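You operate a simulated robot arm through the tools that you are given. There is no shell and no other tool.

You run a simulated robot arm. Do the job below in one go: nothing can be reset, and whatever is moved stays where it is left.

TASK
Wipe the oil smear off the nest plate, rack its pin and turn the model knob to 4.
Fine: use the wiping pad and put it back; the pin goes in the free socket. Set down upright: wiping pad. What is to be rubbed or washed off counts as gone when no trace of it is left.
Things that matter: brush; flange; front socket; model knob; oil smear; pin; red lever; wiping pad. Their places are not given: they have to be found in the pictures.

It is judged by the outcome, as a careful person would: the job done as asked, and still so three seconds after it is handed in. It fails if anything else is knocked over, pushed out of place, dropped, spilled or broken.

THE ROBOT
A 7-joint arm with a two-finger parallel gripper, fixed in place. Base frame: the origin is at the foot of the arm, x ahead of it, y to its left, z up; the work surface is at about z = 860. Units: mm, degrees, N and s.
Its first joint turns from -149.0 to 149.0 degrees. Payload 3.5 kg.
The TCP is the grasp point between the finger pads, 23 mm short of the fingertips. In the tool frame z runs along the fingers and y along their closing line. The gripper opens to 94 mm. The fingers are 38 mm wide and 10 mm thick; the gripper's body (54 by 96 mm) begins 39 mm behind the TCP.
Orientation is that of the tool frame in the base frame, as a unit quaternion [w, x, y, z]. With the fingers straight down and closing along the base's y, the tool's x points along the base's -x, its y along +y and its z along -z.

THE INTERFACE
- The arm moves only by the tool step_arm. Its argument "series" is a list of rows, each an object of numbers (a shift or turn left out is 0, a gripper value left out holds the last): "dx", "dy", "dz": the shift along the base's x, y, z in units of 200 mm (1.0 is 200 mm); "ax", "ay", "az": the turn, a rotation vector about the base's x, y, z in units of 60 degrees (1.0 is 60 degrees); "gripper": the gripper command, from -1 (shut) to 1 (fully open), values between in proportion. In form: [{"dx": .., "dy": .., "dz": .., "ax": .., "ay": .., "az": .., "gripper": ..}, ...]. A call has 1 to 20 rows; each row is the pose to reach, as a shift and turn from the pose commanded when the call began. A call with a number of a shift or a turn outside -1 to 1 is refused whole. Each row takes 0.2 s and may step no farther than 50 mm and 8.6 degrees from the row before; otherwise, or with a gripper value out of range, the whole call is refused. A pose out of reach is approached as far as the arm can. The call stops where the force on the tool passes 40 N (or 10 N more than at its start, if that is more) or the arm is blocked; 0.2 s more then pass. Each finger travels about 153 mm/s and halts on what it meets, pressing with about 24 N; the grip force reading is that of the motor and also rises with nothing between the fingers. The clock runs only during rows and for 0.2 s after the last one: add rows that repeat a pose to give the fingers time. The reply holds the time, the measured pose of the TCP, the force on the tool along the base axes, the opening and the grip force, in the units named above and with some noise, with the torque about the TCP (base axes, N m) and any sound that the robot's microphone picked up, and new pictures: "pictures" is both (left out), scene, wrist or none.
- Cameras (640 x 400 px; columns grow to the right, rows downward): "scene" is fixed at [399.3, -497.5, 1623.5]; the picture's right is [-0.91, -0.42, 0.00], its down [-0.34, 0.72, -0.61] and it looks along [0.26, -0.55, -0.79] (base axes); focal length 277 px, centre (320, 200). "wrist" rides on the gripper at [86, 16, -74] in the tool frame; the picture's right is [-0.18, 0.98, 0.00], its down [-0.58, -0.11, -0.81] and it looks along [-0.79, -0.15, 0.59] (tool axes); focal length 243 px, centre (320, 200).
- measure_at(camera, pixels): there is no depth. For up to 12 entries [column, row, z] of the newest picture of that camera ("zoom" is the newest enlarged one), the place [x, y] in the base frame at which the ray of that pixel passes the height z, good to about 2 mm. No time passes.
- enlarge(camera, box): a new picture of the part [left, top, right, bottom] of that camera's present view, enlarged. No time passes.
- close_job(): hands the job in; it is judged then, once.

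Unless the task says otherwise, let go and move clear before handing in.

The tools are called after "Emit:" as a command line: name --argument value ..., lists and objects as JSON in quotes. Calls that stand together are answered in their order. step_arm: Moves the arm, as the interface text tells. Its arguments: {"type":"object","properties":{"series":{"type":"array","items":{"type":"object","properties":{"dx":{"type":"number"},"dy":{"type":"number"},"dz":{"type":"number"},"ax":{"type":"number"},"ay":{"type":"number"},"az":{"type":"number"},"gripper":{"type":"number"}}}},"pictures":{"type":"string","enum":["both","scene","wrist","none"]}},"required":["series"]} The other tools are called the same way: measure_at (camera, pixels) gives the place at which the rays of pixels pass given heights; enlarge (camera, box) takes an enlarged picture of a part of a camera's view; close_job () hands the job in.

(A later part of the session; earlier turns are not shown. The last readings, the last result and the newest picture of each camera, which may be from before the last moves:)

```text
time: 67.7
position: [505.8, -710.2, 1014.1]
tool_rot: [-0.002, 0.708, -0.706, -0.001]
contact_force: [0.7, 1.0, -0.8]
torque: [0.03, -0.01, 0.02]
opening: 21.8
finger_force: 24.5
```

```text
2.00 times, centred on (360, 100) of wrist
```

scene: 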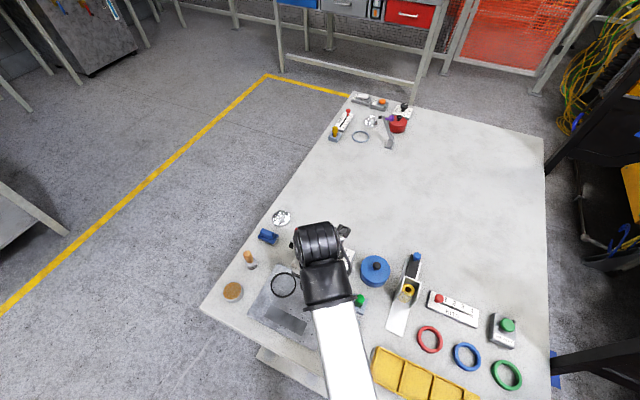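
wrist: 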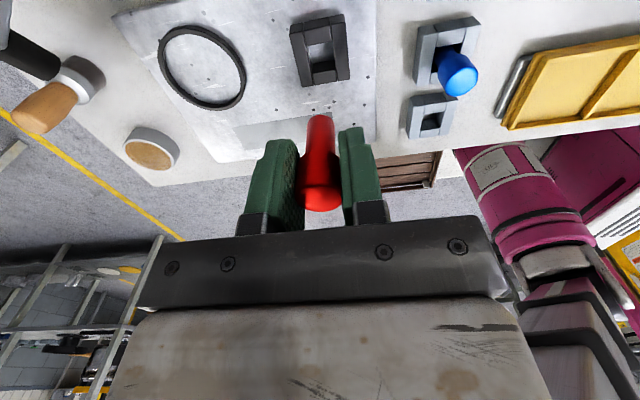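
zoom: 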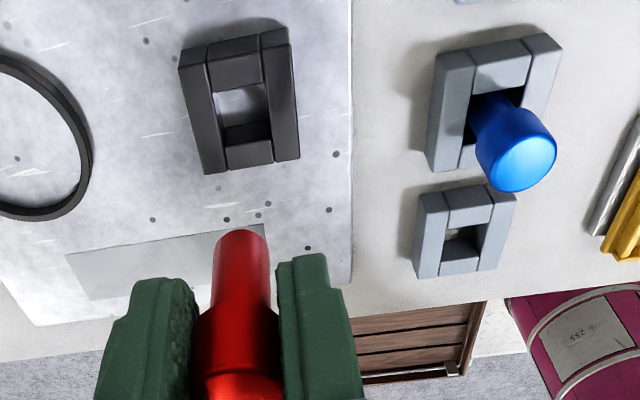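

The pin came out cleanly and hangs straight, and the nest stayed put. I'll measure the free socket precisely from both cameras.

Emit:
enlarge --camera "wrist" --box '[390, 80, 486, 140]'

```text
6.67 times, centred on (438, 110) of wrist
```

zoom: 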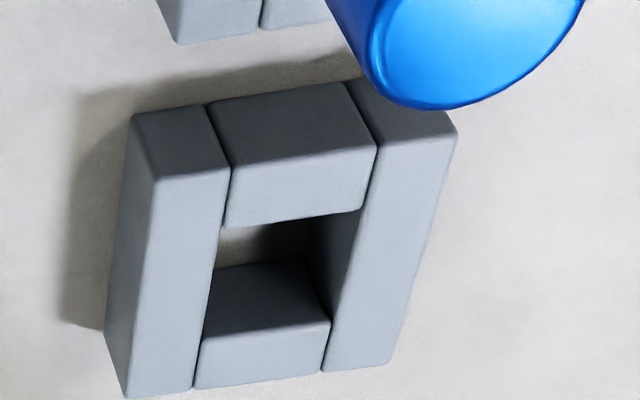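

Measuring the socket's top corners and hole edges.

Emit:
measure_at --camera "zoom" --pixels '[[155, 180, 879], [457, 132, 879], [390, 365, 879], [125, 398, 879], [222, 228, 879], [362, 208, 879], [203, 335, 879], [330, 320, 879], [130, 115, 860], [279, 273, 879]]'

Emit:
enlarge --camera "scene" --box '[320, 330, 368, 360]'

```text
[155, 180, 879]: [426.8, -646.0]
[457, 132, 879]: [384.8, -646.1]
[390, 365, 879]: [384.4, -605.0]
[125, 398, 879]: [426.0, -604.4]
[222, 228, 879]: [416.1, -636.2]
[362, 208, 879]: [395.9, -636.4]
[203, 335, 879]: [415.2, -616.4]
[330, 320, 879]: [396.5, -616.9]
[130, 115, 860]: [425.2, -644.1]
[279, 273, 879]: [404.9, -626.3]
```

```text
13.33 times, centred on (344, 345) of scene
```

zoom: 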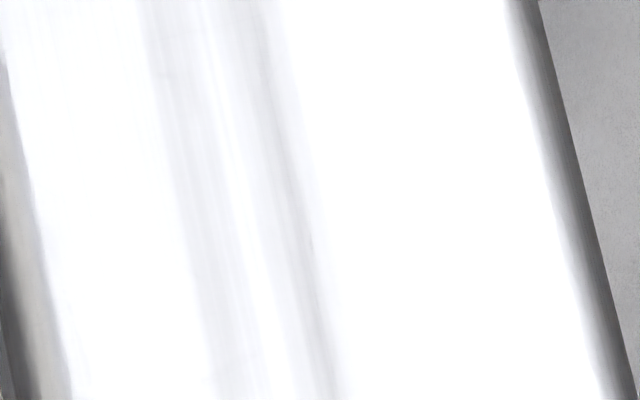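

The socket hole is about 20 mm square, centred near (405.8,-626.3), with its top at z≈879. I'll carry the pin over it at this height.

Emit:
step_arm --series '[{"dx": -0.06, "dy": 0.05}, {"dx": -0.2, "dy": 0.17}, {"dx": -0.34, "dy": 0.29}, {"dx": -0.45, "dy": 0.38}, {"dx": -0.498, "dy": 0.42}, {"dx": -0.498, "dy": 0.42, "dz": -0.1}, {"dx": -0.498, "dy": 0.42, "dz": -0.2}, {"dx": -0.498, "dy": 0.42, "dz": -0.2}]'

Emit:
enlarge --camera "wrist" --box '[220, 20, 460, 170]'

Emit:
enlarge --camera "scene" --box '[300, 300, 396, 360]'

```text
time: 69.5
position: [405.8, -624.8, 975.7]
tool_rot: [-0.002, 0.708, -0.706, 0.0]
contact_force: [0.8, -0.2, -0.4]
torque: [0.0, -0.02, 0.0]
opening: 21.9
finger_force: 24.0
```

scene: 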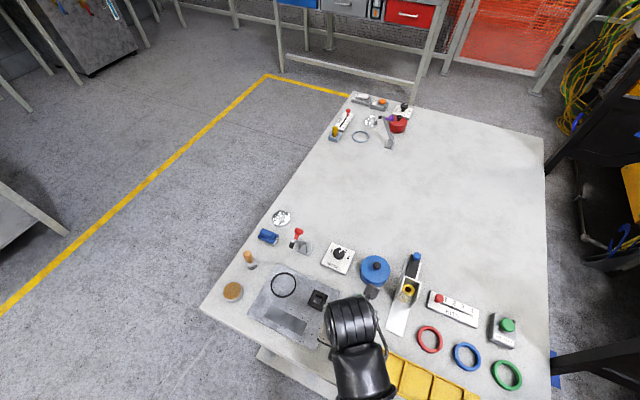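
wrist: 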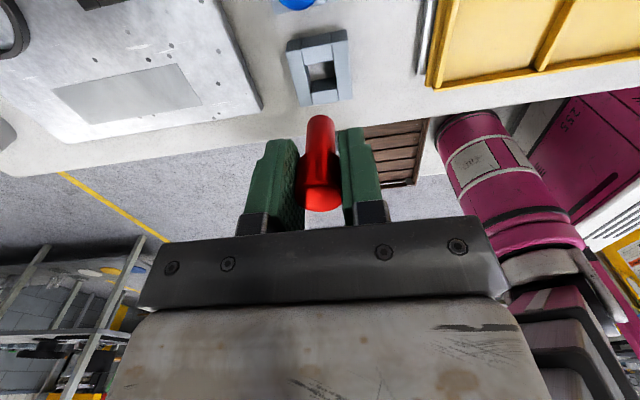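

```text
2.67 times, centred on (340, 95) of wrist
```

zoom: 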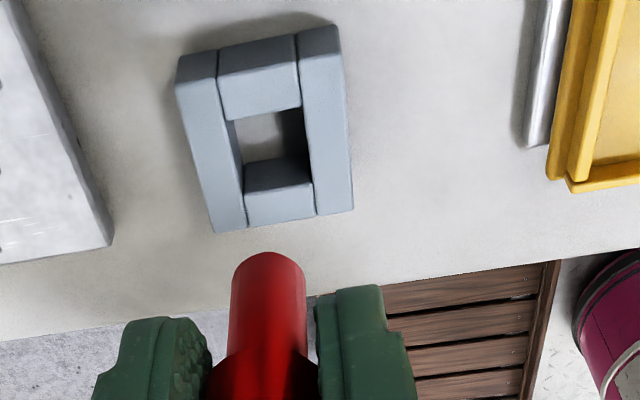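

```text
6.67 times, centred on (348, 330) of scene
```

zoom: 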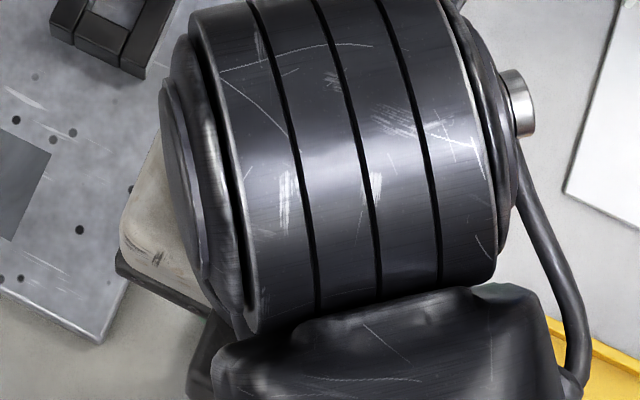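

The socket is in view below the pin at wrist (320,70). I'll measure its hole again from here.

Emit:
enlarge --camera "wrist" --box '[270, 20, 398, 100]'

```text
5.00 times, centred on (334, 60) of wrist
```

zoom: 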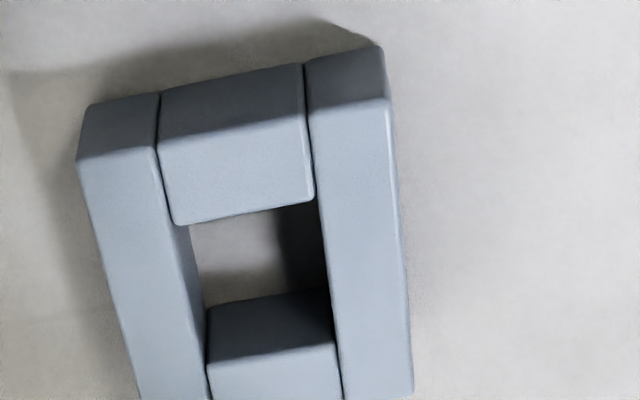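

Emit:
measure_at --camera "zoom" --pixels '[[77, 165, 879], [390, 103, 879], [180, 224, 879], [316, 198, 879], [209, 364, 879], [338, 342, 879], [88, 106, 860], [380, 46, 860], [190, 224, 879], [322, 200, 879]]'

Emit:
measure_at --camera "wrist" --pixels '[[300.7, 107.4, 879], [352.4, 98.7, 879], [309, 110, 879], [320, 117, 928], [320, 120, 928]]'

```text
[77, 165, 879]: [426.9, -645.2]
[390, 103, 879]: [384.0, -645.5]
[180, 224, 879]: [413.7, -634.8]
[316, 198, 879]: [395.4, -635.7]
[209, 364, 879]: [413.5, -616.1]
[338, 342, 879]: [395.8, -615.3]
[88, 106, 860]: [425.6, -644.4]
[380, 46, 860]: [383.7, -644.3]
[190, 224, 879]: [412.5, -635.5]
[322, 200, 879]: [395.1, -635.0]
```

```text
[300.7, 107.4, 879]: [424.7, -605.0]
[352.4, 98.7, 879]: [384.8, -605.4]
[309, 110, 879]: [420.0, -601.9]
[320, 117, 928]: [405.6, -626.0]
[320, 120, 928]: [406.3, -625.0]
```

The hole is centred near (405,-625.6). I'll lower until the pin's tip is some 9 mm above the socket and judge the alignment there.

Emit:
step_arm --series '[{"dz": -0.06}, {"dz": -0.12}, {"dz": -0.17}, {"dz": -0.2}, {"dz": -0.2}]' --pictures "wrist"

Emit:
enlarge --camera "wrist" --box '[256, 60, 384, 140]'

```text
time: 70.7
position: [404.7, -626.3, 935.0]
tool_rot: [-0.002, 0.709, -0.705, -0.001]
contact_force: [0.7, -0.2, -0.3]
torque: [-0.02, 0.01, 0.03]
opening: 21.8
finger_force: 23.8
```

wrist: 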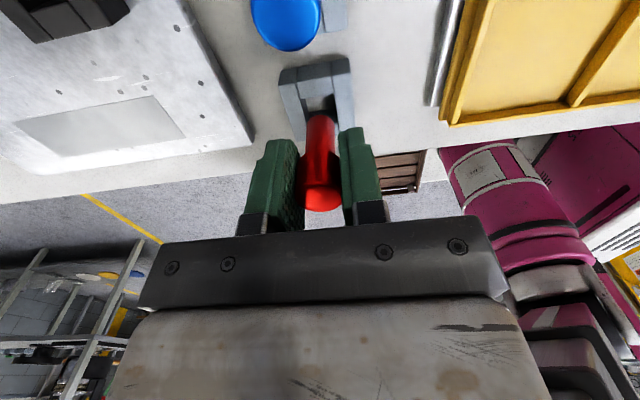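

```text
5.00 times, centred on (320, 100) of wrist
```

zoom: 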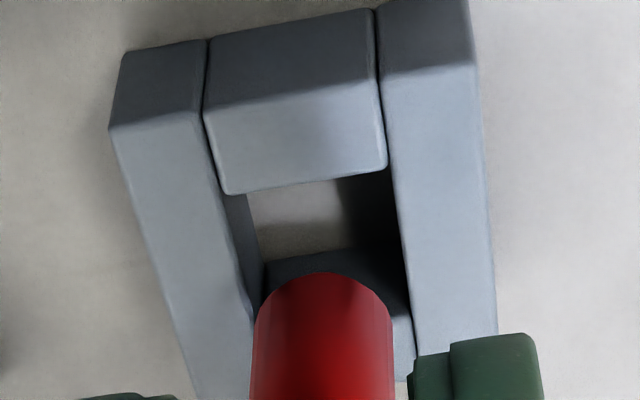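

I'll measure the pin's tip rim and sides against the hole edges in this zoom.

Emit:
measure_at --camera "zoom" --pixels '[[322, 272, 888], [322, 272, 884], [322, 272, 892], [252, 335, 888], [393, 330, 888], [222, 194, 879], [388, 170, 879], [110, 130, 879], [476, 66, 879], [409, 300, 879], [248, 300, 879]]'

```text
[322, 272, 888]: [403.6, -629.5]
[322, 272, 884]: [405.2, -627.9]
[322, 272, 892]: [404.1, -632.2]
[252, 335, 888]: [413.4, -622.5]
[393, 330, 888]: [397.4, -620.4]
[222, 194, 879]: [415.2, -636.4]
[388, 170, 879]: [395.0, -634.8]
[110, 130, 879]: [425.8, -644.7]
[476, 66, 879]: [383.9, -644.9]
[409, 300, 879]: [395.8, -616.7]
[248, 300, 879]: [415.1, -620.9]
```

The x alignment is good (pin 397–413 in a hole of 395–415). In y the pin seems some 3 mm too far toward +y, depending on the exact tip height. I'll lower 6 mm more to judge it without parallax.

Emit:
step_arm --series '[{"dz": -0.015}, {"dz": -0.03}, {"dz": -0.03}]' --pictures "wrist"

Emit:
enlarge --camera "wrist" --box '[256, 65, 384, 145]'

```text
time: 71.5
position: [406.1, -626.3, 930.9]
tool_rot: [-0.001, 0.709, -0.705, -0.001]
contact_force: [-0.4, 0.6, 0.3]
torque: [0.02, 0.0, -0.03]
opening: 21.9
finger_force: 23.8
```

wrist: 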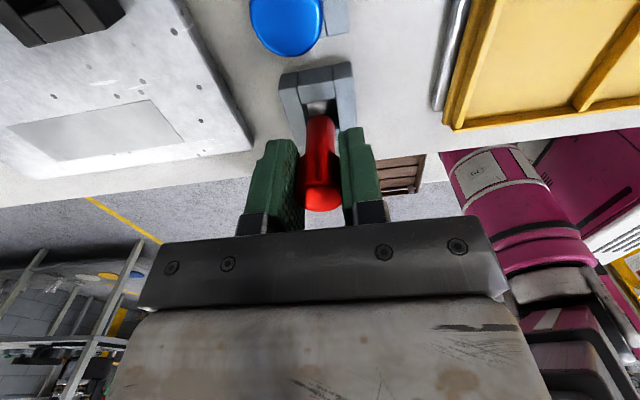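

```text
5.00 times, centred on (320, 105) of wrist
```

zoom: 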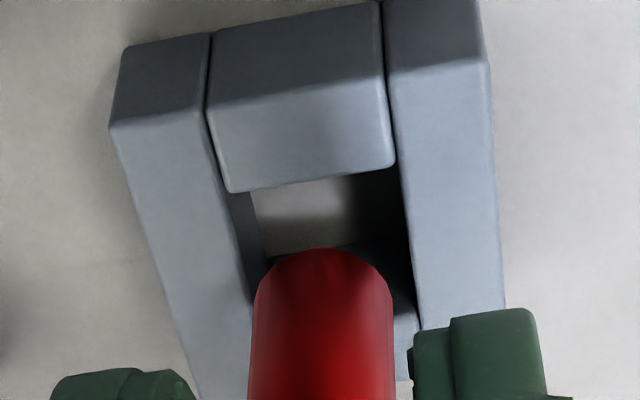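

Emit:
measure_at --camera "zoom" --pixels '[[325, 248, 883], [325, 248, 880], [325, 248, 886], [228, 192, 879], [395, 163, 879], [312, 177, 879], [252, 310, 883], [393, 310, 883], [253, 290, 879], [412, 280, 879]]'

```text
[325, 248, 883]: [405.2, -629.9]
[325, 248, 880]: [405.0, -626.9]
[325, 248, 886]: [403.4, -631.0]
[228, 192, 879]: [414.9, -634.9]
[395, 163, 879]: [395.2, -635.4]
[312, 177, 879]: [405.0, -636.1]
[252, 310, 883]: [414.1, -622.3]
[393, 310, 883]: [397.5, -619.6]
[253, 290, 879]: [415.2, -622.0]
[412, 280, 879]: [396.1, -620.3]
```

The pin tip's centre measures about y −621.5 while the hole's centre is −625.5, so I'll shift −3.4 mm in y and look again.

Emit:
step_arm --series '[{"dy": -0.008, "dx": -0.002}, {"dy": -0.017, "dx": -0.002}, {"dy": -0.017, "dx": -0.002}]' --pictures "wrist"

Emit:
enlarge --camera "wrist" --box '[256, 65, 384, 145]'

```text
time: 72.3
position: [405.7, -629.2, 930.7]
tool_rot: [-0.002, 0.709, -0.705, 0.0]
contact_force: [0.0, -0.9, 0.1]
torque: [-0.01, -0.05, 0.0]
opening: 21.7
finger_force: 24.3
```

wrist: 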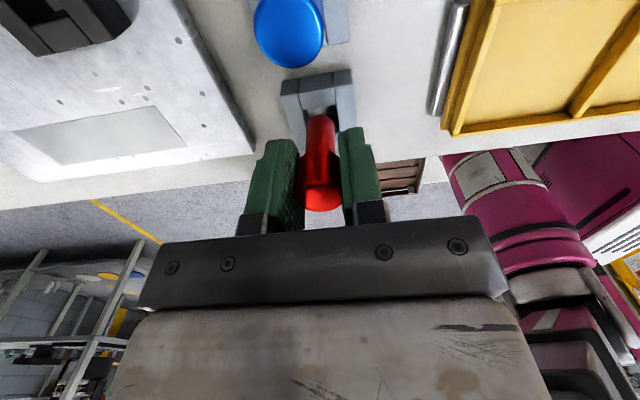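

```text
5.00 times, centred on (320, 105) of wrist
```

zoom: 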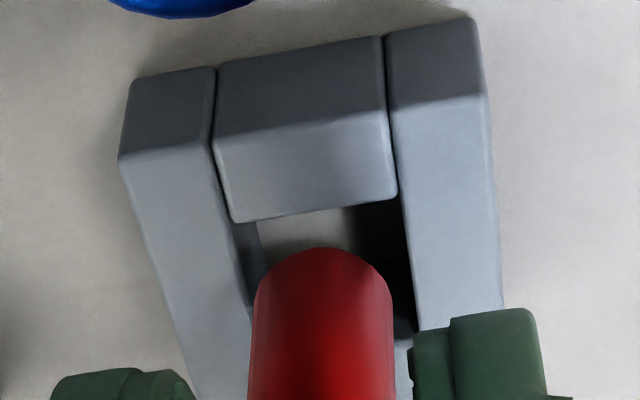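

The gap to the near edge now looks right. I'll check the numbers once more before going in.

Emit:
measure_at --camera "zoom" --pixels '[[325, 248, 884], [252, 305, 884], [393, 305, 884], [233, 222, 879], [398, 192, 879], [315, 207, 879], [252, 310, 879], [415, 305, 879], [120, 158, 879], [488, 95, 879]]'

```text
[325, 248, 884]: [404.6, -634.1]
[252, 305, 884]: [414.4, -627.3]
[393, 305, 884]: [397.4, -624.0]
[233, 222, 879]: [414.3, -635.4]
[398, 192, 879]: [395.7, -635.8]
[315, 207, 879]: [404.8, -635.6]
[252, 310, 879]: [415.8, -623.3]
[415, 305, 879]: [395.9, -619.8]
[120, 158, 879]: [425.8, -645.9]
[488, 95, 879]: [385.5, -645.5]
```

Pin and hole agree within about 1 mm. I'll begin inserting slowly and watch the force.

Emit:
step_arm --series '[{"dx": -0.002, "dz": -0.008}, {"dx": -0.002, "dz": -0.016}, {"dx": -0.002, "dz": -0.024}, {"dx": -0.002, "dz": -0.032}, {"dx": -0.002, "dz": -0.04}, {"dx": -0.002, "dz": -0.045}, {"dx": -0.002, "dz": -0.045}]' --pictures "wrist"

Emit:
enlarge --camera "wrist" --box '[256, 65, 384, 145]'

```text
time: 73.9
position: [404.7, -628.7, 921.2]
tool_rot: [-0.002, 0.708, -0.706, -0.001]
contact_force: [-0.3, 9.7, 7.6]
torque: [0.37, 0.03, 0.02]
opening: 21.8
finger_force: 23.6
```

wrist: 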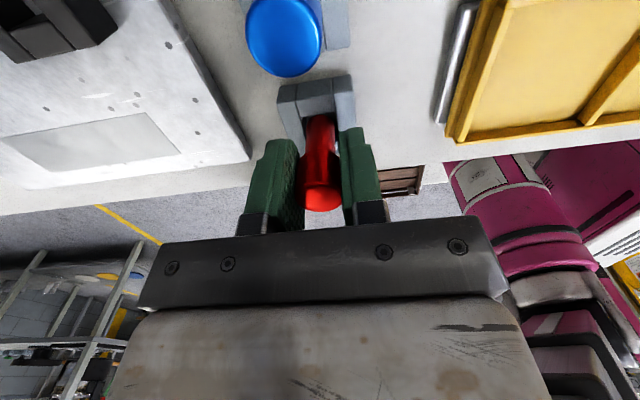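

```text
5.00 times, centred on (320, 105) of wrist
```

zoom: 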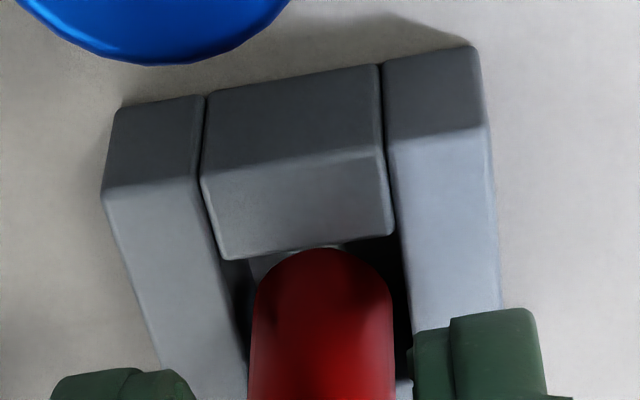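

The force (Fy +9.7, Fz +7.6) says the tip presses on the near block's edge. I'll rise 3 mm, shift +1.6 mm in y, and go down again.

Emit:
step_arm --series '[{"dz": 0.015}, {"dz": 0.015, "dy": 0.008}, {"dz": 0.007, "dy": 0.008}, {"dz": 0.0, "dy": 0.008}, {"dz": -0.008, "dy": 0.008}, {"dz": -0.015, "dy": 0.008}, {"dz": -0.015, "dy": 0.008}]' --pictures "wrist"

Emit:
enlarge --camera "wrist" --box '[256, 65, 384, 145]'

```text
time: 75.5
position: [405.3, -627.3, 916.6]
tool_rot: [-0.002, 0.708, -0.706, -0.001]
contact_force: [0.6, 5.6, -1.0]
torque: [0.23, 0.0, -0.02]
opening: 21.8
finger_force: 24.0
```

wrist: 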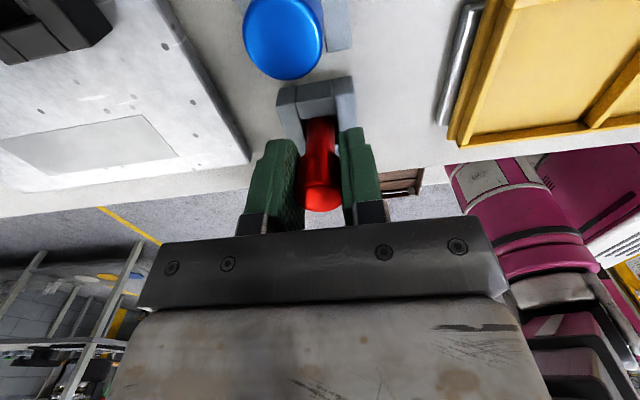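

```text
5.00 times, centred on (320, 105) of wrist
```

zoom: 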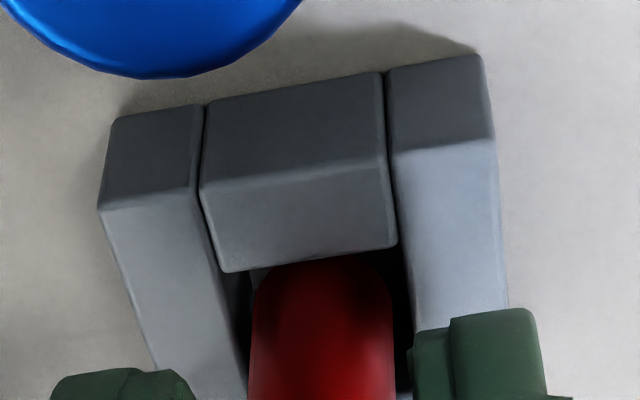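

The pin has entered the hole (z 916.6) with a small side push of 5.6 N against the near wall. I'll shift +1 mm in y and continue down in steps.

Emit:
step_arm --series '[{"dy": 0.006}, {"dy": 0.006, "dz": -0.01}, {"dy": 0.006, "dz": -0.02}, {"dy": 0.006, "dz": -0.03}, {"dy": 0.006, "dz": -0.03}]' --pictures "none"

```text
time: 76.7
position: [404.2, -627.1, 911.4]
tool_rot: [-0.002, 0.708, -0.706, 0.0]
contact_force: [-0.7, 0.1, -0.3]
torque: [0.04, -0.01, 0.01]
opening: 21.7
finger_force: 24.2
```

Free of side force now. I'll continue down until the pin meets the table.

Emit:
step_arm --series '[{"dz": -0.007}, {"dz": -0.014}, {"dz": -0.02}, {"dz": -0.02}]' --pictures "none"

```text
time: 77.7
position: [404.0, -626.9, 908.2]
tool_rot: [-0.003, 0.708, -0.706, -0.001]
contact_force: [-0.3, -0.3, 0.4]
torque: [0.01, 0.01, -0.01]
opening: 21.7
finger_force: 23.7
```

Emit:
step_arm --series '[{"dz": -0.005}, {"dz": -0.01}, {"dz": -0.01}]' --pictures "none"

```text
time: 78.5
position: [405.1, -626.7, 906.3]
tool_rot: [-0.003, 0.709, -0.705, 0.0]
contact_force: [-0.6, -0.4, -1.1]
torque: [-0.01, -0.01, 0.0]
opening: 21.6
finger_force: 24.1
```

There's no contact yet at z≈906. I'll go down another 1.5 mm carefully, since the fingertips are only about 4 mm above the socket.

Emit:
step_arm --series '[{"dz": -0.004}, {"dz": -0.008}, {"dz": -0.008}]' --pictures "wrist"

Emit:
enlarge --camera "wrist" --box '[240, 60, 400, 220]'

```text
time: 79.3
position: [404.0, -625.7, 903.9]
tool_rot: [-0.001, 0.708, -0.706, 0.001]
contact_force: [0.0, -0.6, 20.6]
torque: [0.0, 0.02, -0.01]
opening: 21.6
finger_force: 24.3
```

wrist: 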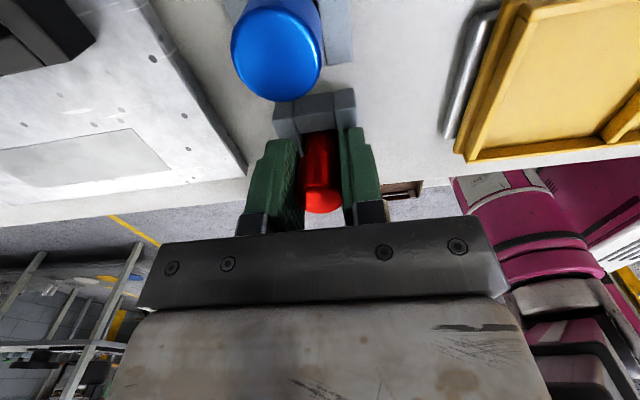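

```text
2.50 times, centred on (320, 140) of wrist
```

zoom: 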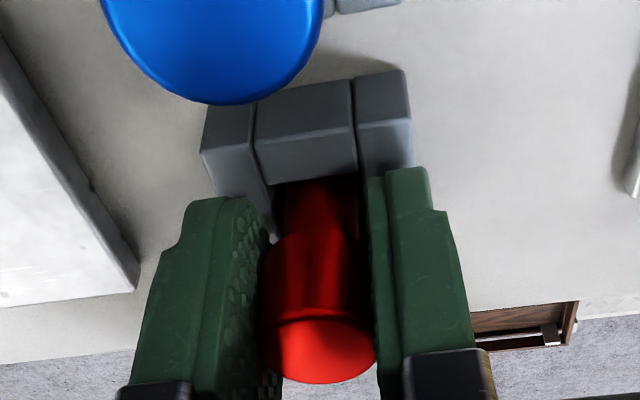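

The pin is seated (Fz 20.6 N, no torque). I'll ease up slightly, open the fingers and rise straight up.

Emit:
step_arm --series '[{"dz": 0.003}, {"dz": 0.003, "gripper": -0.4}, {"dz": 0.003, "gripper": -0.2}, {"dz": 0.003, "gripper": 0.0}, {"dz": 0.003, "gripper": 0.0}, {"dz": 0.05, "gripper": 0.0}, {"dz": 0.15, "gripper": 0.0}, {"dz": 0.3, "gripper": 0.0}, {"dz": 0.45, "gripper": 0.0}, {"dz": 0.6, "gripper": 0.0}, {"dz": 0.6, "gripper": 0.0}]'

Emit:
enlarge --camera "wrist" --box '[230, 0, 420, 120]'

```text
time: 81.7
position: [404.0, -628.1, 1024.9]
tool_rot: [-0.002, 0.709, -0.706, -0.001]
contact_force: [0.2, 0.0, -0.4]
torque: [0.0, -0.01, -0.03]
opening: 46.9
finger_force: 0.0
```

scene: 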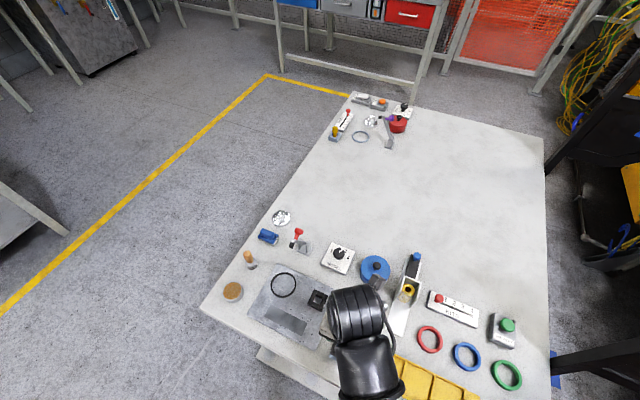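
wrist: 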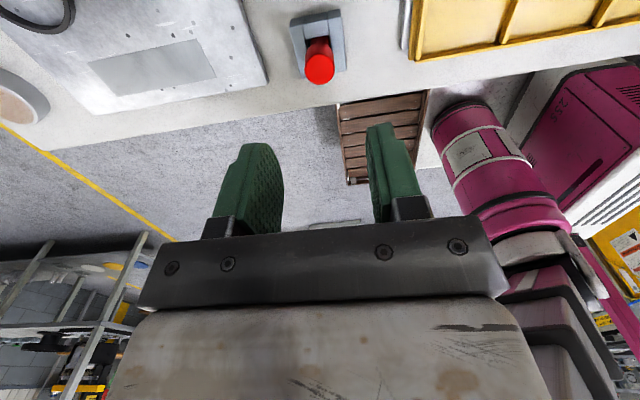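

```text
3.33 times, centred on (325, 60) of wrist
```

zoom: 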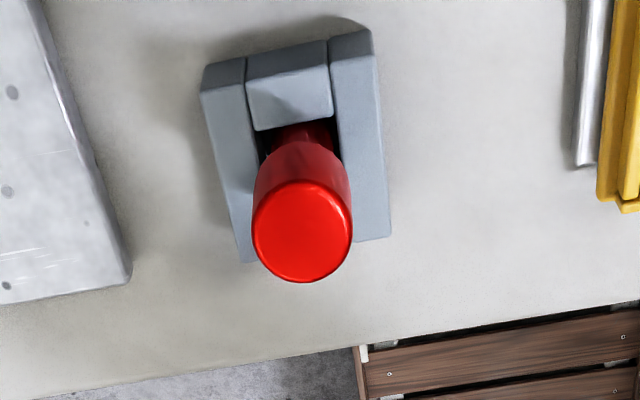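

The red pin stands upright in the free socket. With the arm aside, I'll check the wiped plate, the pad and the knob in the scene view.

Emit:
enlarge --camera "scene" --box '[240, 260, 336, 350]'

Emit:
enlarge --camera "scene" --box '[310, 232, 374, 272]'

Emit:
enlarge --camera "scene" --box '[230, 200, 326, 260]'

```text
4.44 times, centred on (288, 305) of scene
```

zoom: 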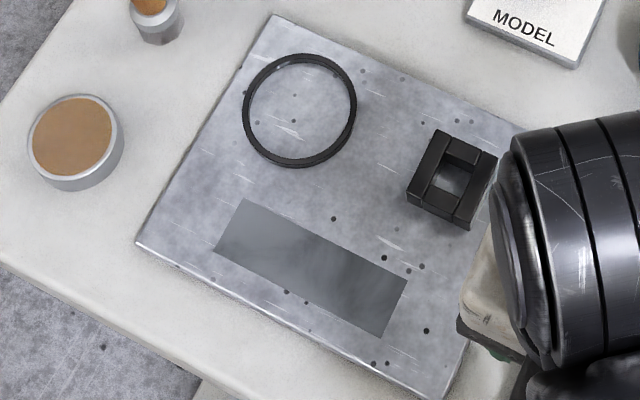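

```text
10.00 times, centred on (342, 252) of scene
```

zoom: 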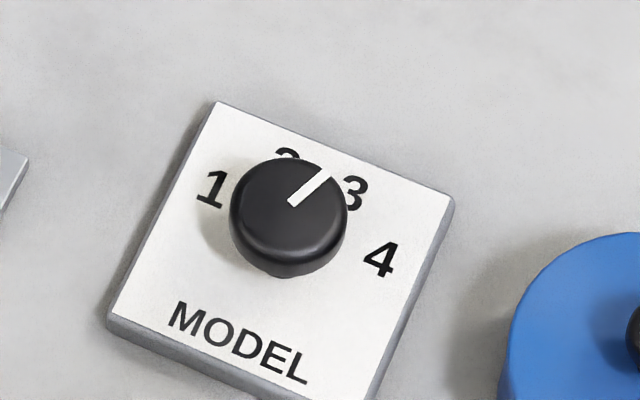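

```text
6.67 times, centred on (278, 230) of scene
```

zoom: 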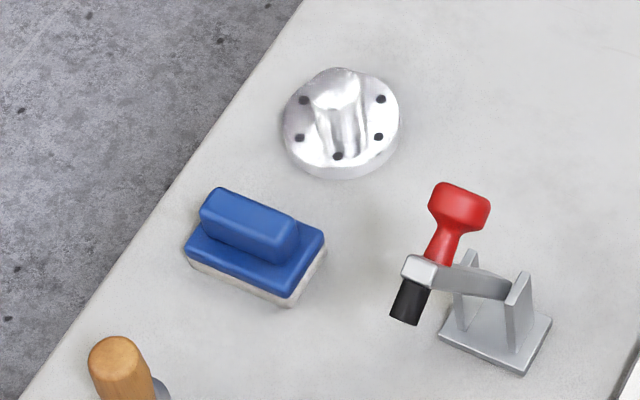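

The plate is clean, and the pad, flange, lever and brush are all in place. Now the knob: I'll measure its dial labels and pointer from the scene.

Emit:
enlarge --camera "scene" --box '[316, 236, 364, 276]'

```text
10.00 times, centred on (340, 256) of scene
```

zoom: 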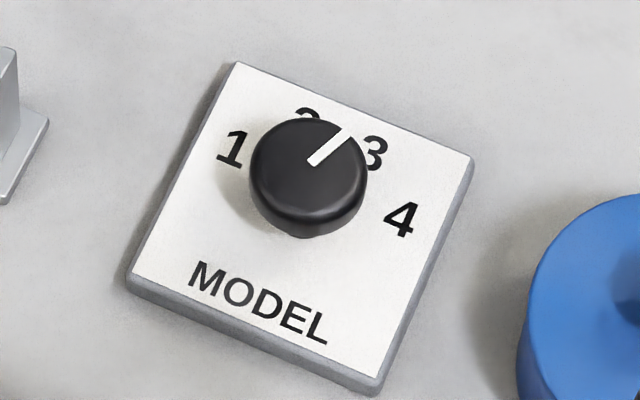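

Emit:
measure_at --camera "zoom" --pixels '[[237, 62, 868], [472, 157, 868], [375, 382, 868], [130, 280, 868], [232, 150, 868], [305, 112, 868], [375, 152, 868], [400, 220, 868], [313, 162, 895], [346, 132, 895], [307, 170, 895], [300, 237, 870]]'

```text
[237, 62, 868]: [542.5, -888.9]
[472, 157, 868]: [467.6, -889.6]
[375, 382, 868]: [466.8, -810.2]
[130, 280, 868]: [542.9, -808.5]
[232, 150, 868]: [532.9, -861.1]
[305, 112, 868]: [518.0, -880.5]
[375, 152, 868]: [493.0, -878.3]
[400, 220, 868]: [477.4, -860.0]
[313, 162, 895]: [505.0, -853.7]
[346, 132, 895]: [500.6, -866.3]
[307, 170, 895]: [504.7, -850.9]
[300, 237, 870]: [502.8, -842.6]
```

The dial labels lie at about −75°, −25°, +25° and +75° around the centre (505,-852), and the pointer is at about +20–25°, i.e. at 3. It needs about 50° clockwise seen from above. I'll move over the knob at a safe height to look closely.

Emit:
step_arm --series '[{"dz": 0.1, "dy": -0.05}, {"dz": 0.2, "dx": 0.05, "dy": -0.2}, {"dz": 0.2, "dx": 0.15, "dy": -0.4}, {"dz": 0.2, "dx": 0.27, "dy": -0.6}, {"dz": 0.2, "dx": 0.4, "dy": -0.8}, {"dz": 0.2, "dx": 0.48, "dy": -0.95}, {"dz": 0.2, "dx": 0.505, "dy": -1.0}, {"dz": 0.2, "dx": 0.505, "dy": -1.0}]'

Emit:
enlarge --camera "wrist" --box '[220, 0, 480, 130]'

Emit:
enlarge --camera "scene" --box '[300, 280, 396, 360]'

```text
time: 83.5
position: [504.9, -825.7, 1066.1]
tool_rot: [-0.002, 0.708, -0.706, -0.001]
contact_force: [0.2, -0.5, -0.4]
torque: [-0.01, -0.01, 0.01]
opening: 47.1
finger_force: 0.0
```

scene: 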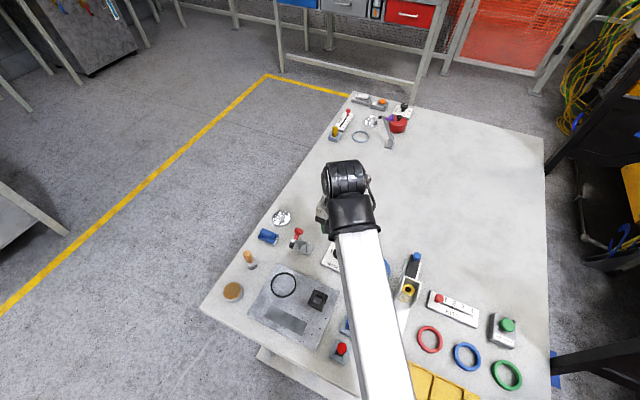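
wrist: 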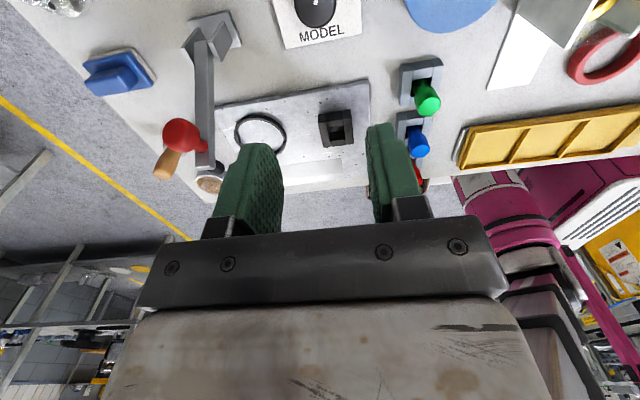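

```text
2.46 times, centred on (350, 65) of wrist
```

zoom: 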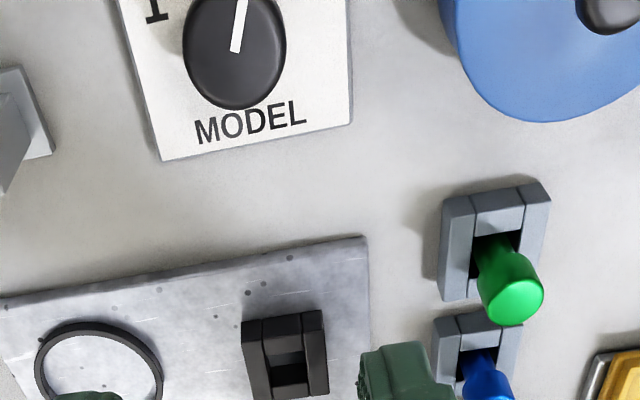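

```text
5.00 times, centred on (348, 320) of scene
```

zoom: 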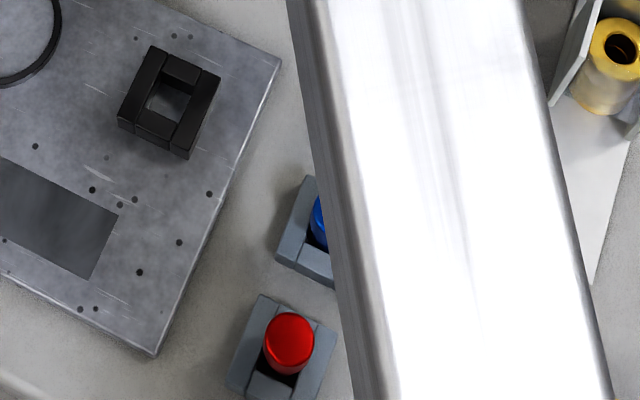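

The pin is confirmed in the rack. I'll centre over the knob and descend to z≈975 to see dial and pointer well.

Emit:
step_arm --series '[{"dy": -0.07, "dz": -0.05}, {"dy": -0.13, "dz": -0.15}, {"dy": -0.13, "dz": -0.3}, {"dy": -0.13, "dz": -0.42}, {"dy": -0.13, "dz": -0.46}, {"dy": -0.13, "dz": -0.46}]'

Emit:
enlarge --camera "wrist" --box '[220, 0, 420, 125]'

```text
time: 84.9
position: [504.8, -853.2, 972.1]
tool_rot: [-0.003, 0.708, -0.706, -0.001]
contact_force: [0.4, 0.0, 0.6]
torque: [0.01, -0.01, -0.01]
opening: 47.1
finger_force: 0.0
```

scene: 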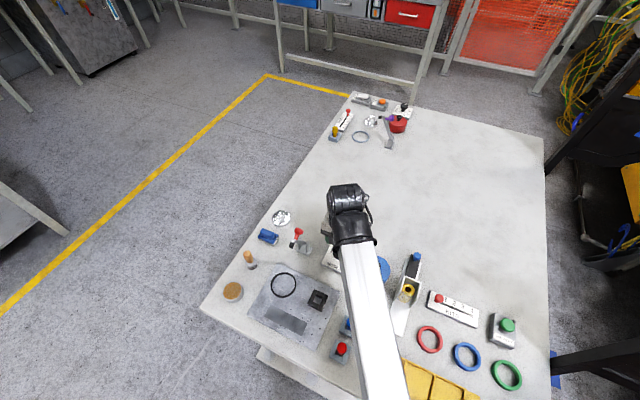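
wrist: 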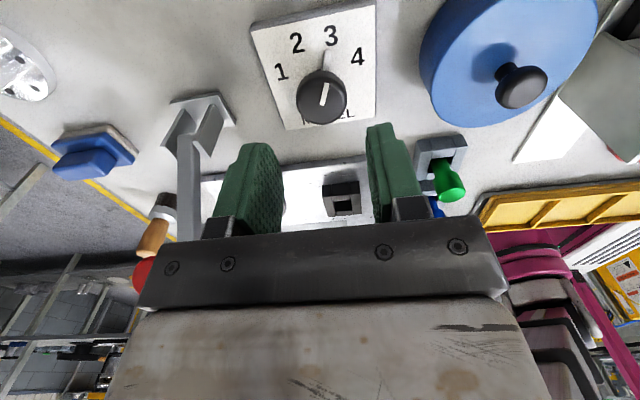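

```text
3.20 times, centred on (320, 62) of wrist
```

zoom: 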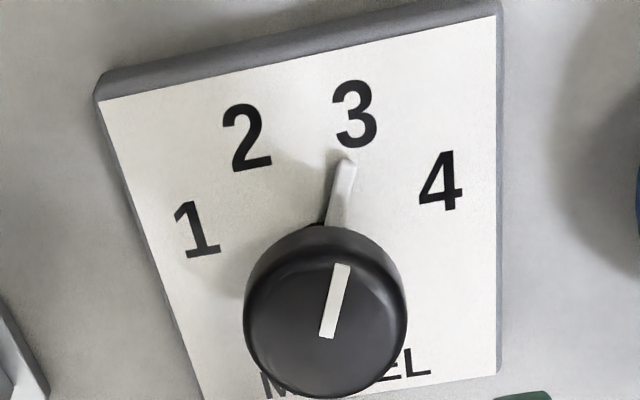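

The knob's pointer skirt (white tip at zoom (348,160)) points at 3. I'll measure the labels, the pointer and the knob top here.

Emit:
measure_at --camera "zoom" --pixels '[[198, 230, 868], [247, 138, 868], [355, 115, 868], [440, 182, 868], [348, 160, 872], [343, 266, 895], [326, 338, 895], [325, 318, 895], [245, 312, 895], [408, 310, 895], [325, 395, 895], [328, 235, 895]]'

Emit:
measure_at --camera "wrist" --pixels '[[522, 86, 920], [522, 86, 940], [522, 86, 950], [522, 86, 960], [508, 65, 920]]'

Emit:
measure_at --camera "scene" --pixels '[[376.5, 265.5, 920], [376.5, 265.5, 940], [376.5, 265.5, 950], [376.5, 265.5, 960]]'

```text
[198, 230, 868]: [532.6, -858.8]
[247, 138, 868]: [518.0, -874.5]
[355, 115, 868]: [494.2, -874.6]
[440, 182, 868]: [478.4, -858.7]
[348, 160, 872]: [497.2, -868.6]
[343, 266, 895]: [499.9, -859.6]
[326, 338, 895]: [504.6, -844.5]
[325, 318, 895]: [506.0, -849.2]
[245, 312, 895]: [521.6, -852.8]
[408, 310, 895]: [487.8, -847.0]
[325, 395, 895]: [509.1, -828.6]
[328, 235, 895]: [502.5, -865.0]
```

```text
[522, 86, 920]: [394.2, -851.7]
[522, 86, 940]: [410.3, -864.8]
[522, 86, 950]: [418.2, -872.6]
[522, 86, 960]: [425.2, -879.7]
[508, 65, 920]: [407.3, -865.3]
```

```text
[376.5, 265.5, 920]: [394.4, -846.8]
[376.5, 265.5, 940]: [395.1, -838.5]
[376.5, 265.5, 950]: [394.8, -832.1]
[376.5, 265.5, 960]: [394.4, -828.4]
```

The knob top is at z≈898.6 with centre (505,-849), diameter 34. The pointer is at about 22° (on 3), and label 4 sits at about 70°, so it needs about −47° about z. The pot's lid knob tops out near z 920, below the camera box. I'll turn the tool +10°, open to 60 mm and descend around the knob.

Emit:
step_arm --series '[{"az": 0.09, "dx": -0.002, "dy": 0.008, "gripper": 0.28}, {"az": 0.167, "dx": -0.002, "dy": 0.015, "gripper": 0.28}, {"az": 0.167, "dx": -0.002, "dy": 0.015, "dz": -0.12}, {"az": 0.167, "dx": -0.002, "dy": 0.015, "dz": -0.22}, {"az": 0.167, "dx": -0.002, "dy": 0.015, "dz": -0.3}, {"az": 0.167, "dx": -0.002, "dy": 0.015, "dz": -0.3}]'

Emit:
enlarge --camera "wrist" --box '[200, 50, 440, 200]'

```text
time: 86.3
position: [506.7, -849.9, 912.3]
tool_rot: [-0.001, 0.767, -0.642, -0.001]
contact_force: [0.0, -0.2, 0.0]
torque: [0.01, -0.02, 0.02]
opening: 60.4
finger_force: 0.1
```

scene: 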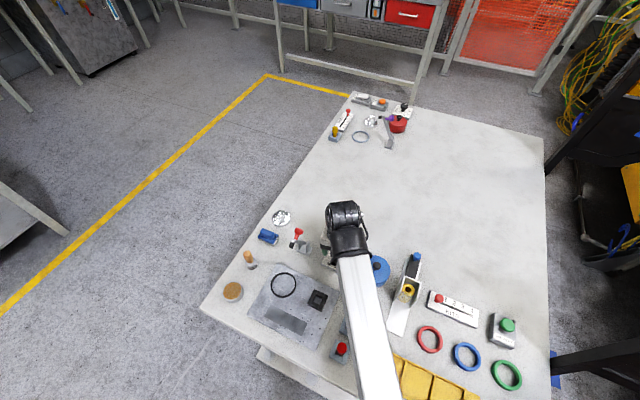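
wrist: 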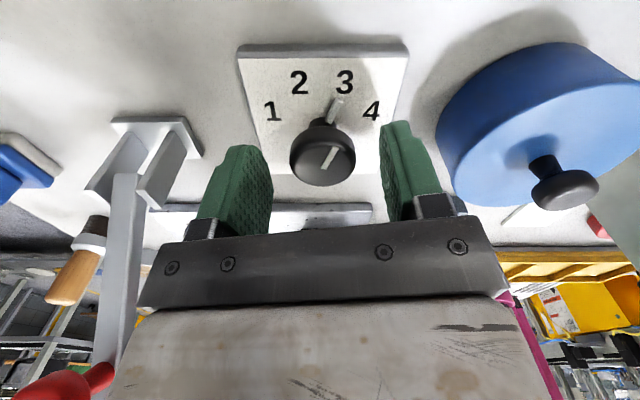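

```text
2.67 times, centred on (320, 125) of wrist
```

zoom: 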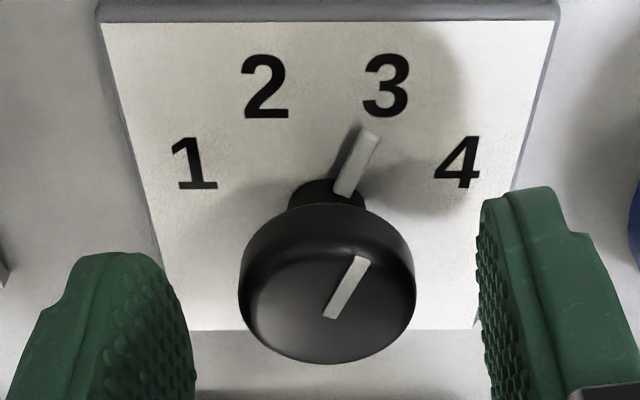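

The knob is a cap (about z 886–899) on a stem, with its pointer arm below pointing at 3. I'll recentre by about 2 mm, lower to TCP z≈904 so the tips stay above the pointer arm, and close.

Emit:
step_arm --series '[{"dx": -0.005, "dy": 0.01}, {"dx": -0.005, "dy": 0.01, "dz": -0.025}, {"dx": -0.005, "dy": 0.01, "dz": -0.043}, {"dx": -0.005, "dy": 0.01, "dz": -0.043}, {"dx": -0.005, "dy": 0.01, "dz": -0.043, "gripper": 0.0}, {"dx": -0.005, "dy": 0.01, "dz": -0.043, "gripper": -0.2}, {"dx": -0.005, "dy": 0.01, "dz": -0.043, "gripper": -1}, {"dx": -0.005, "dy": 0.01, "dz": -0.043, "gripper": -1}]' --pictures "wrist"

Emit:
enlarge --camera "wrist" --box '[200, 50, 440, 200]'

```text
time: 88.1
position: [504.0, -848.8, 904.7]
tool_rot: [-0.002, 0.767, -0.641, -0.002]
contact_force: [-2.4, -0.4, -1.6]
torque: [-0.08, 0.05, 0.01]
opening: 33.2
finger_force: 45.4
```

wrist: 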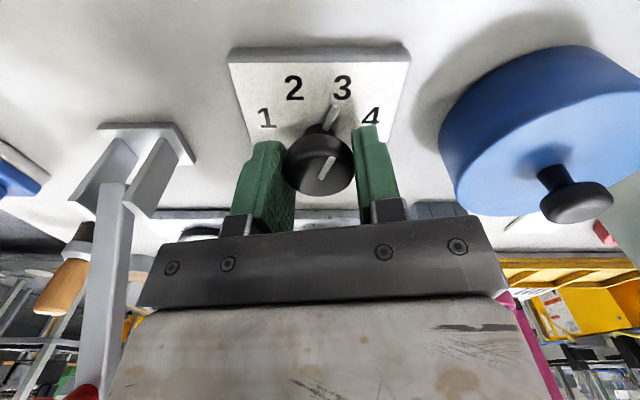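

```text
2.67 times, centred on (320, 125) of wrist
```

zoom: 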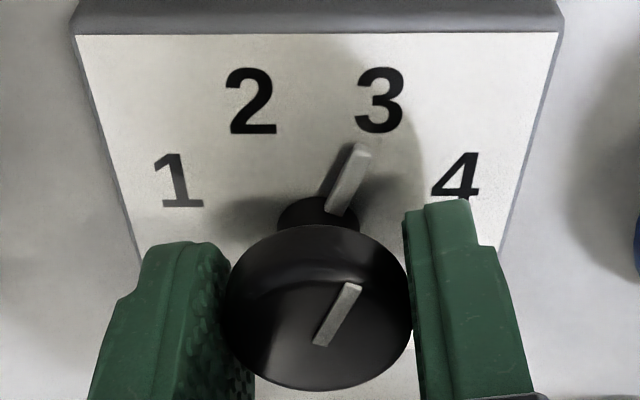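

The knob is gripped (33.2 mm) with small forces. I'll turn −47° about the vertical in steps.

Emit:
step_arm --series '[{"az": -0.08}, {"az": -0.19}, {"az": -0.3}, {"az": -0.41}, {"az": -0.52}, {"az": -0.63}, {"az": -0.72}, {"az": -0.783}, {"az": -0.783}]' --pictures "wrist"

Emit:
enlarge --camera "wrist" --box '[200, 50, 440, 200]'

```text
time: 90.1
position: [506.3, -847.8, 905.0]
tool_rot: [0.003, -0.447, 0.894, -0.002]
contact_force: [21.8, -14.9, 27.1]
torque: [-0.23, -0.4, 0.36]
opening: 33.4
finger_force: 44.8
```

wrist: 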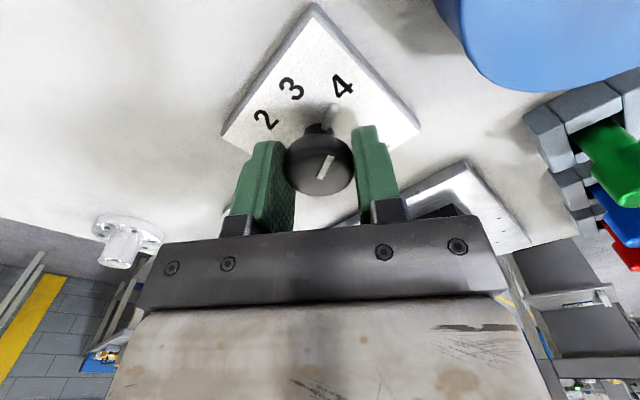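

```text
2.67 times, centred on (320, 125) of wrist
```

zoom: 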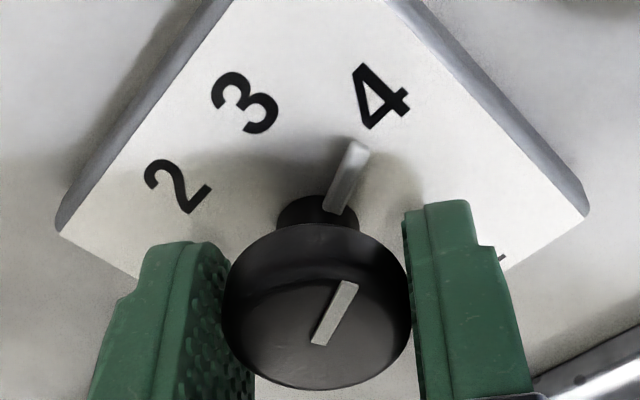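

The pointer now points toward 4, though there's some side force. I'll measure the pointer's direction against label 4 before releasing.

Emit:
measure_at --camera "zoom" --pixels '[[357, 150, 874], [340, 205, 874], [357, 150, 870], [340, 205, 870], [380, 95, 868], [246, 102, 868], [178, 187, 868], [348, 283, 899], [320, 342, 899], [318, 300, 899]]'

```text
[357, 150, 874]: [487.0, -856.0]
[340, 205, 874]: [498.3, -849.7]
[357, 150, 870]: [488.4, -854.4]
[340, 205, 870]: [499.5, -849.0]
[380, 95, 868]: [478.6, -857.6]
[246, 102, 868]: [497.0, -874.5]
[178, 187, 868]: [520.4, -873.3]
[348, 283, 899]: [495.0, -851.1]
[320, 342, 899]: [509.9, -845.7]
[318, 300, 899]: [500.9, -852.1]
```

Pointer and line sit at about 68–70°, matching label 4 at about 71°. I'll release, rise straight up and check.

Emit:
step_arm --series '[{"gripper": -0.15}, {"gripper": 0.1}, {"gripper": 0.28}, {"gripper": 0.28}, {"gripper": 0.28, "dz": 0.05}, {"gripper": 0.28, "dz": 0.15}, {"gripper": 0.28, "dz": 0.3}, {"gripper": 0.28, "dz": 0.4}, {"gripper": 0.28, "dz": 0.4}]'

Emit:
enlarge --camera "wrist" --box '[220, 0, 420, 125]'

```text
time: 92.1
position: [504.6, -847.7, 983.1]
tool_rot: [0.001, -0.449, 0.894, 0.0]
contact_force: [-1.0, -0.6, -0.2]
torque: [0.01, -0.01, 0.0]
opening: 60.4
finger_force: 0.0
```

scene: 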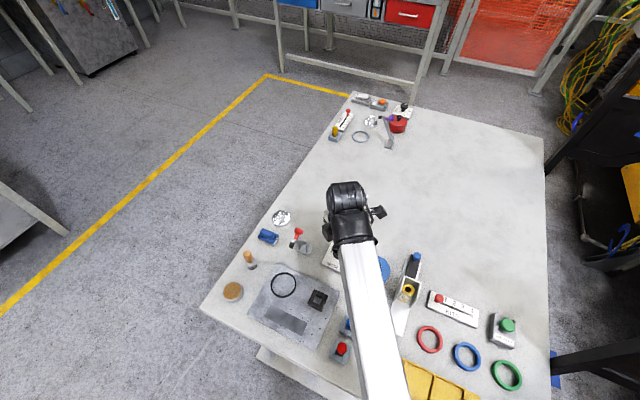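
wrist: 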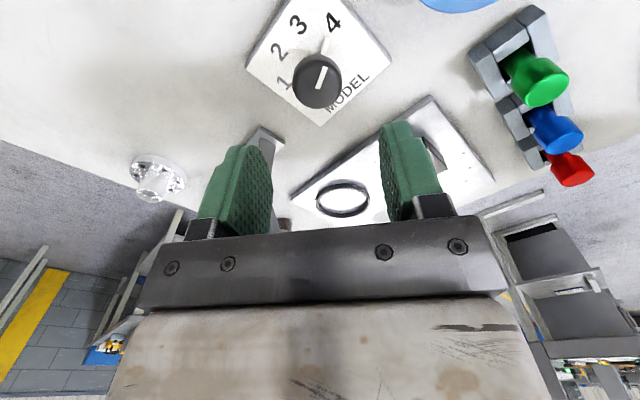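

```text
3.20 times, centred on (320, 62) of wrist
```

zoom: 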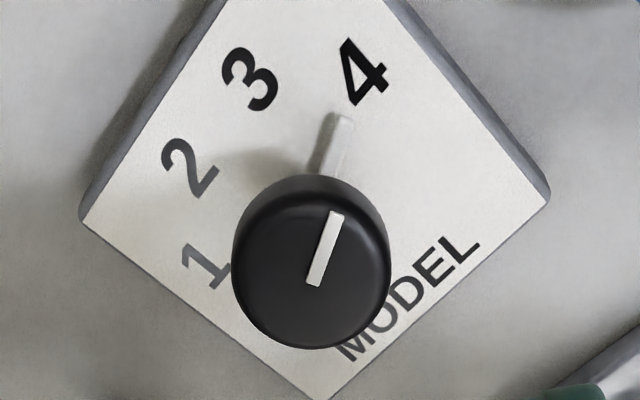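

The knob now points to 4 in this view. I'll measure the final angle against the labels.

Emit:
measure_at --camera "zoom" --pixels '[[345, 117, 872], [335, 165, 872], [363, 72, 868], [250, 80, 868], [190, 167, 868], [205, 265, 868], [338, 212, 899], [315, 284, 899], [312, 262, 899], [235, 265, 899], [390, 258, 899]]'

```text
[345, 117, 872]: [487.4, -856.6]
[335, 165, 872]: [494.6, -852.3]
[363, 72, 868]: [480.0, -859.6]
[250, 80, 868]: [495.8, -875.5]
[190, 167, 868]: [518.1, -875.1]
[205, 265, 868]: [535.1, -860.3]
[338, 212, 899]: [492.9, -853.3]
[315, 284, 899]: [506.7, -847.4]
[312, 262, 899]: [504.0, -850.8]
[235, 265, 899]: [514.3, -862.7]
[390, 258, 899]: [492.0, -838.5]
```

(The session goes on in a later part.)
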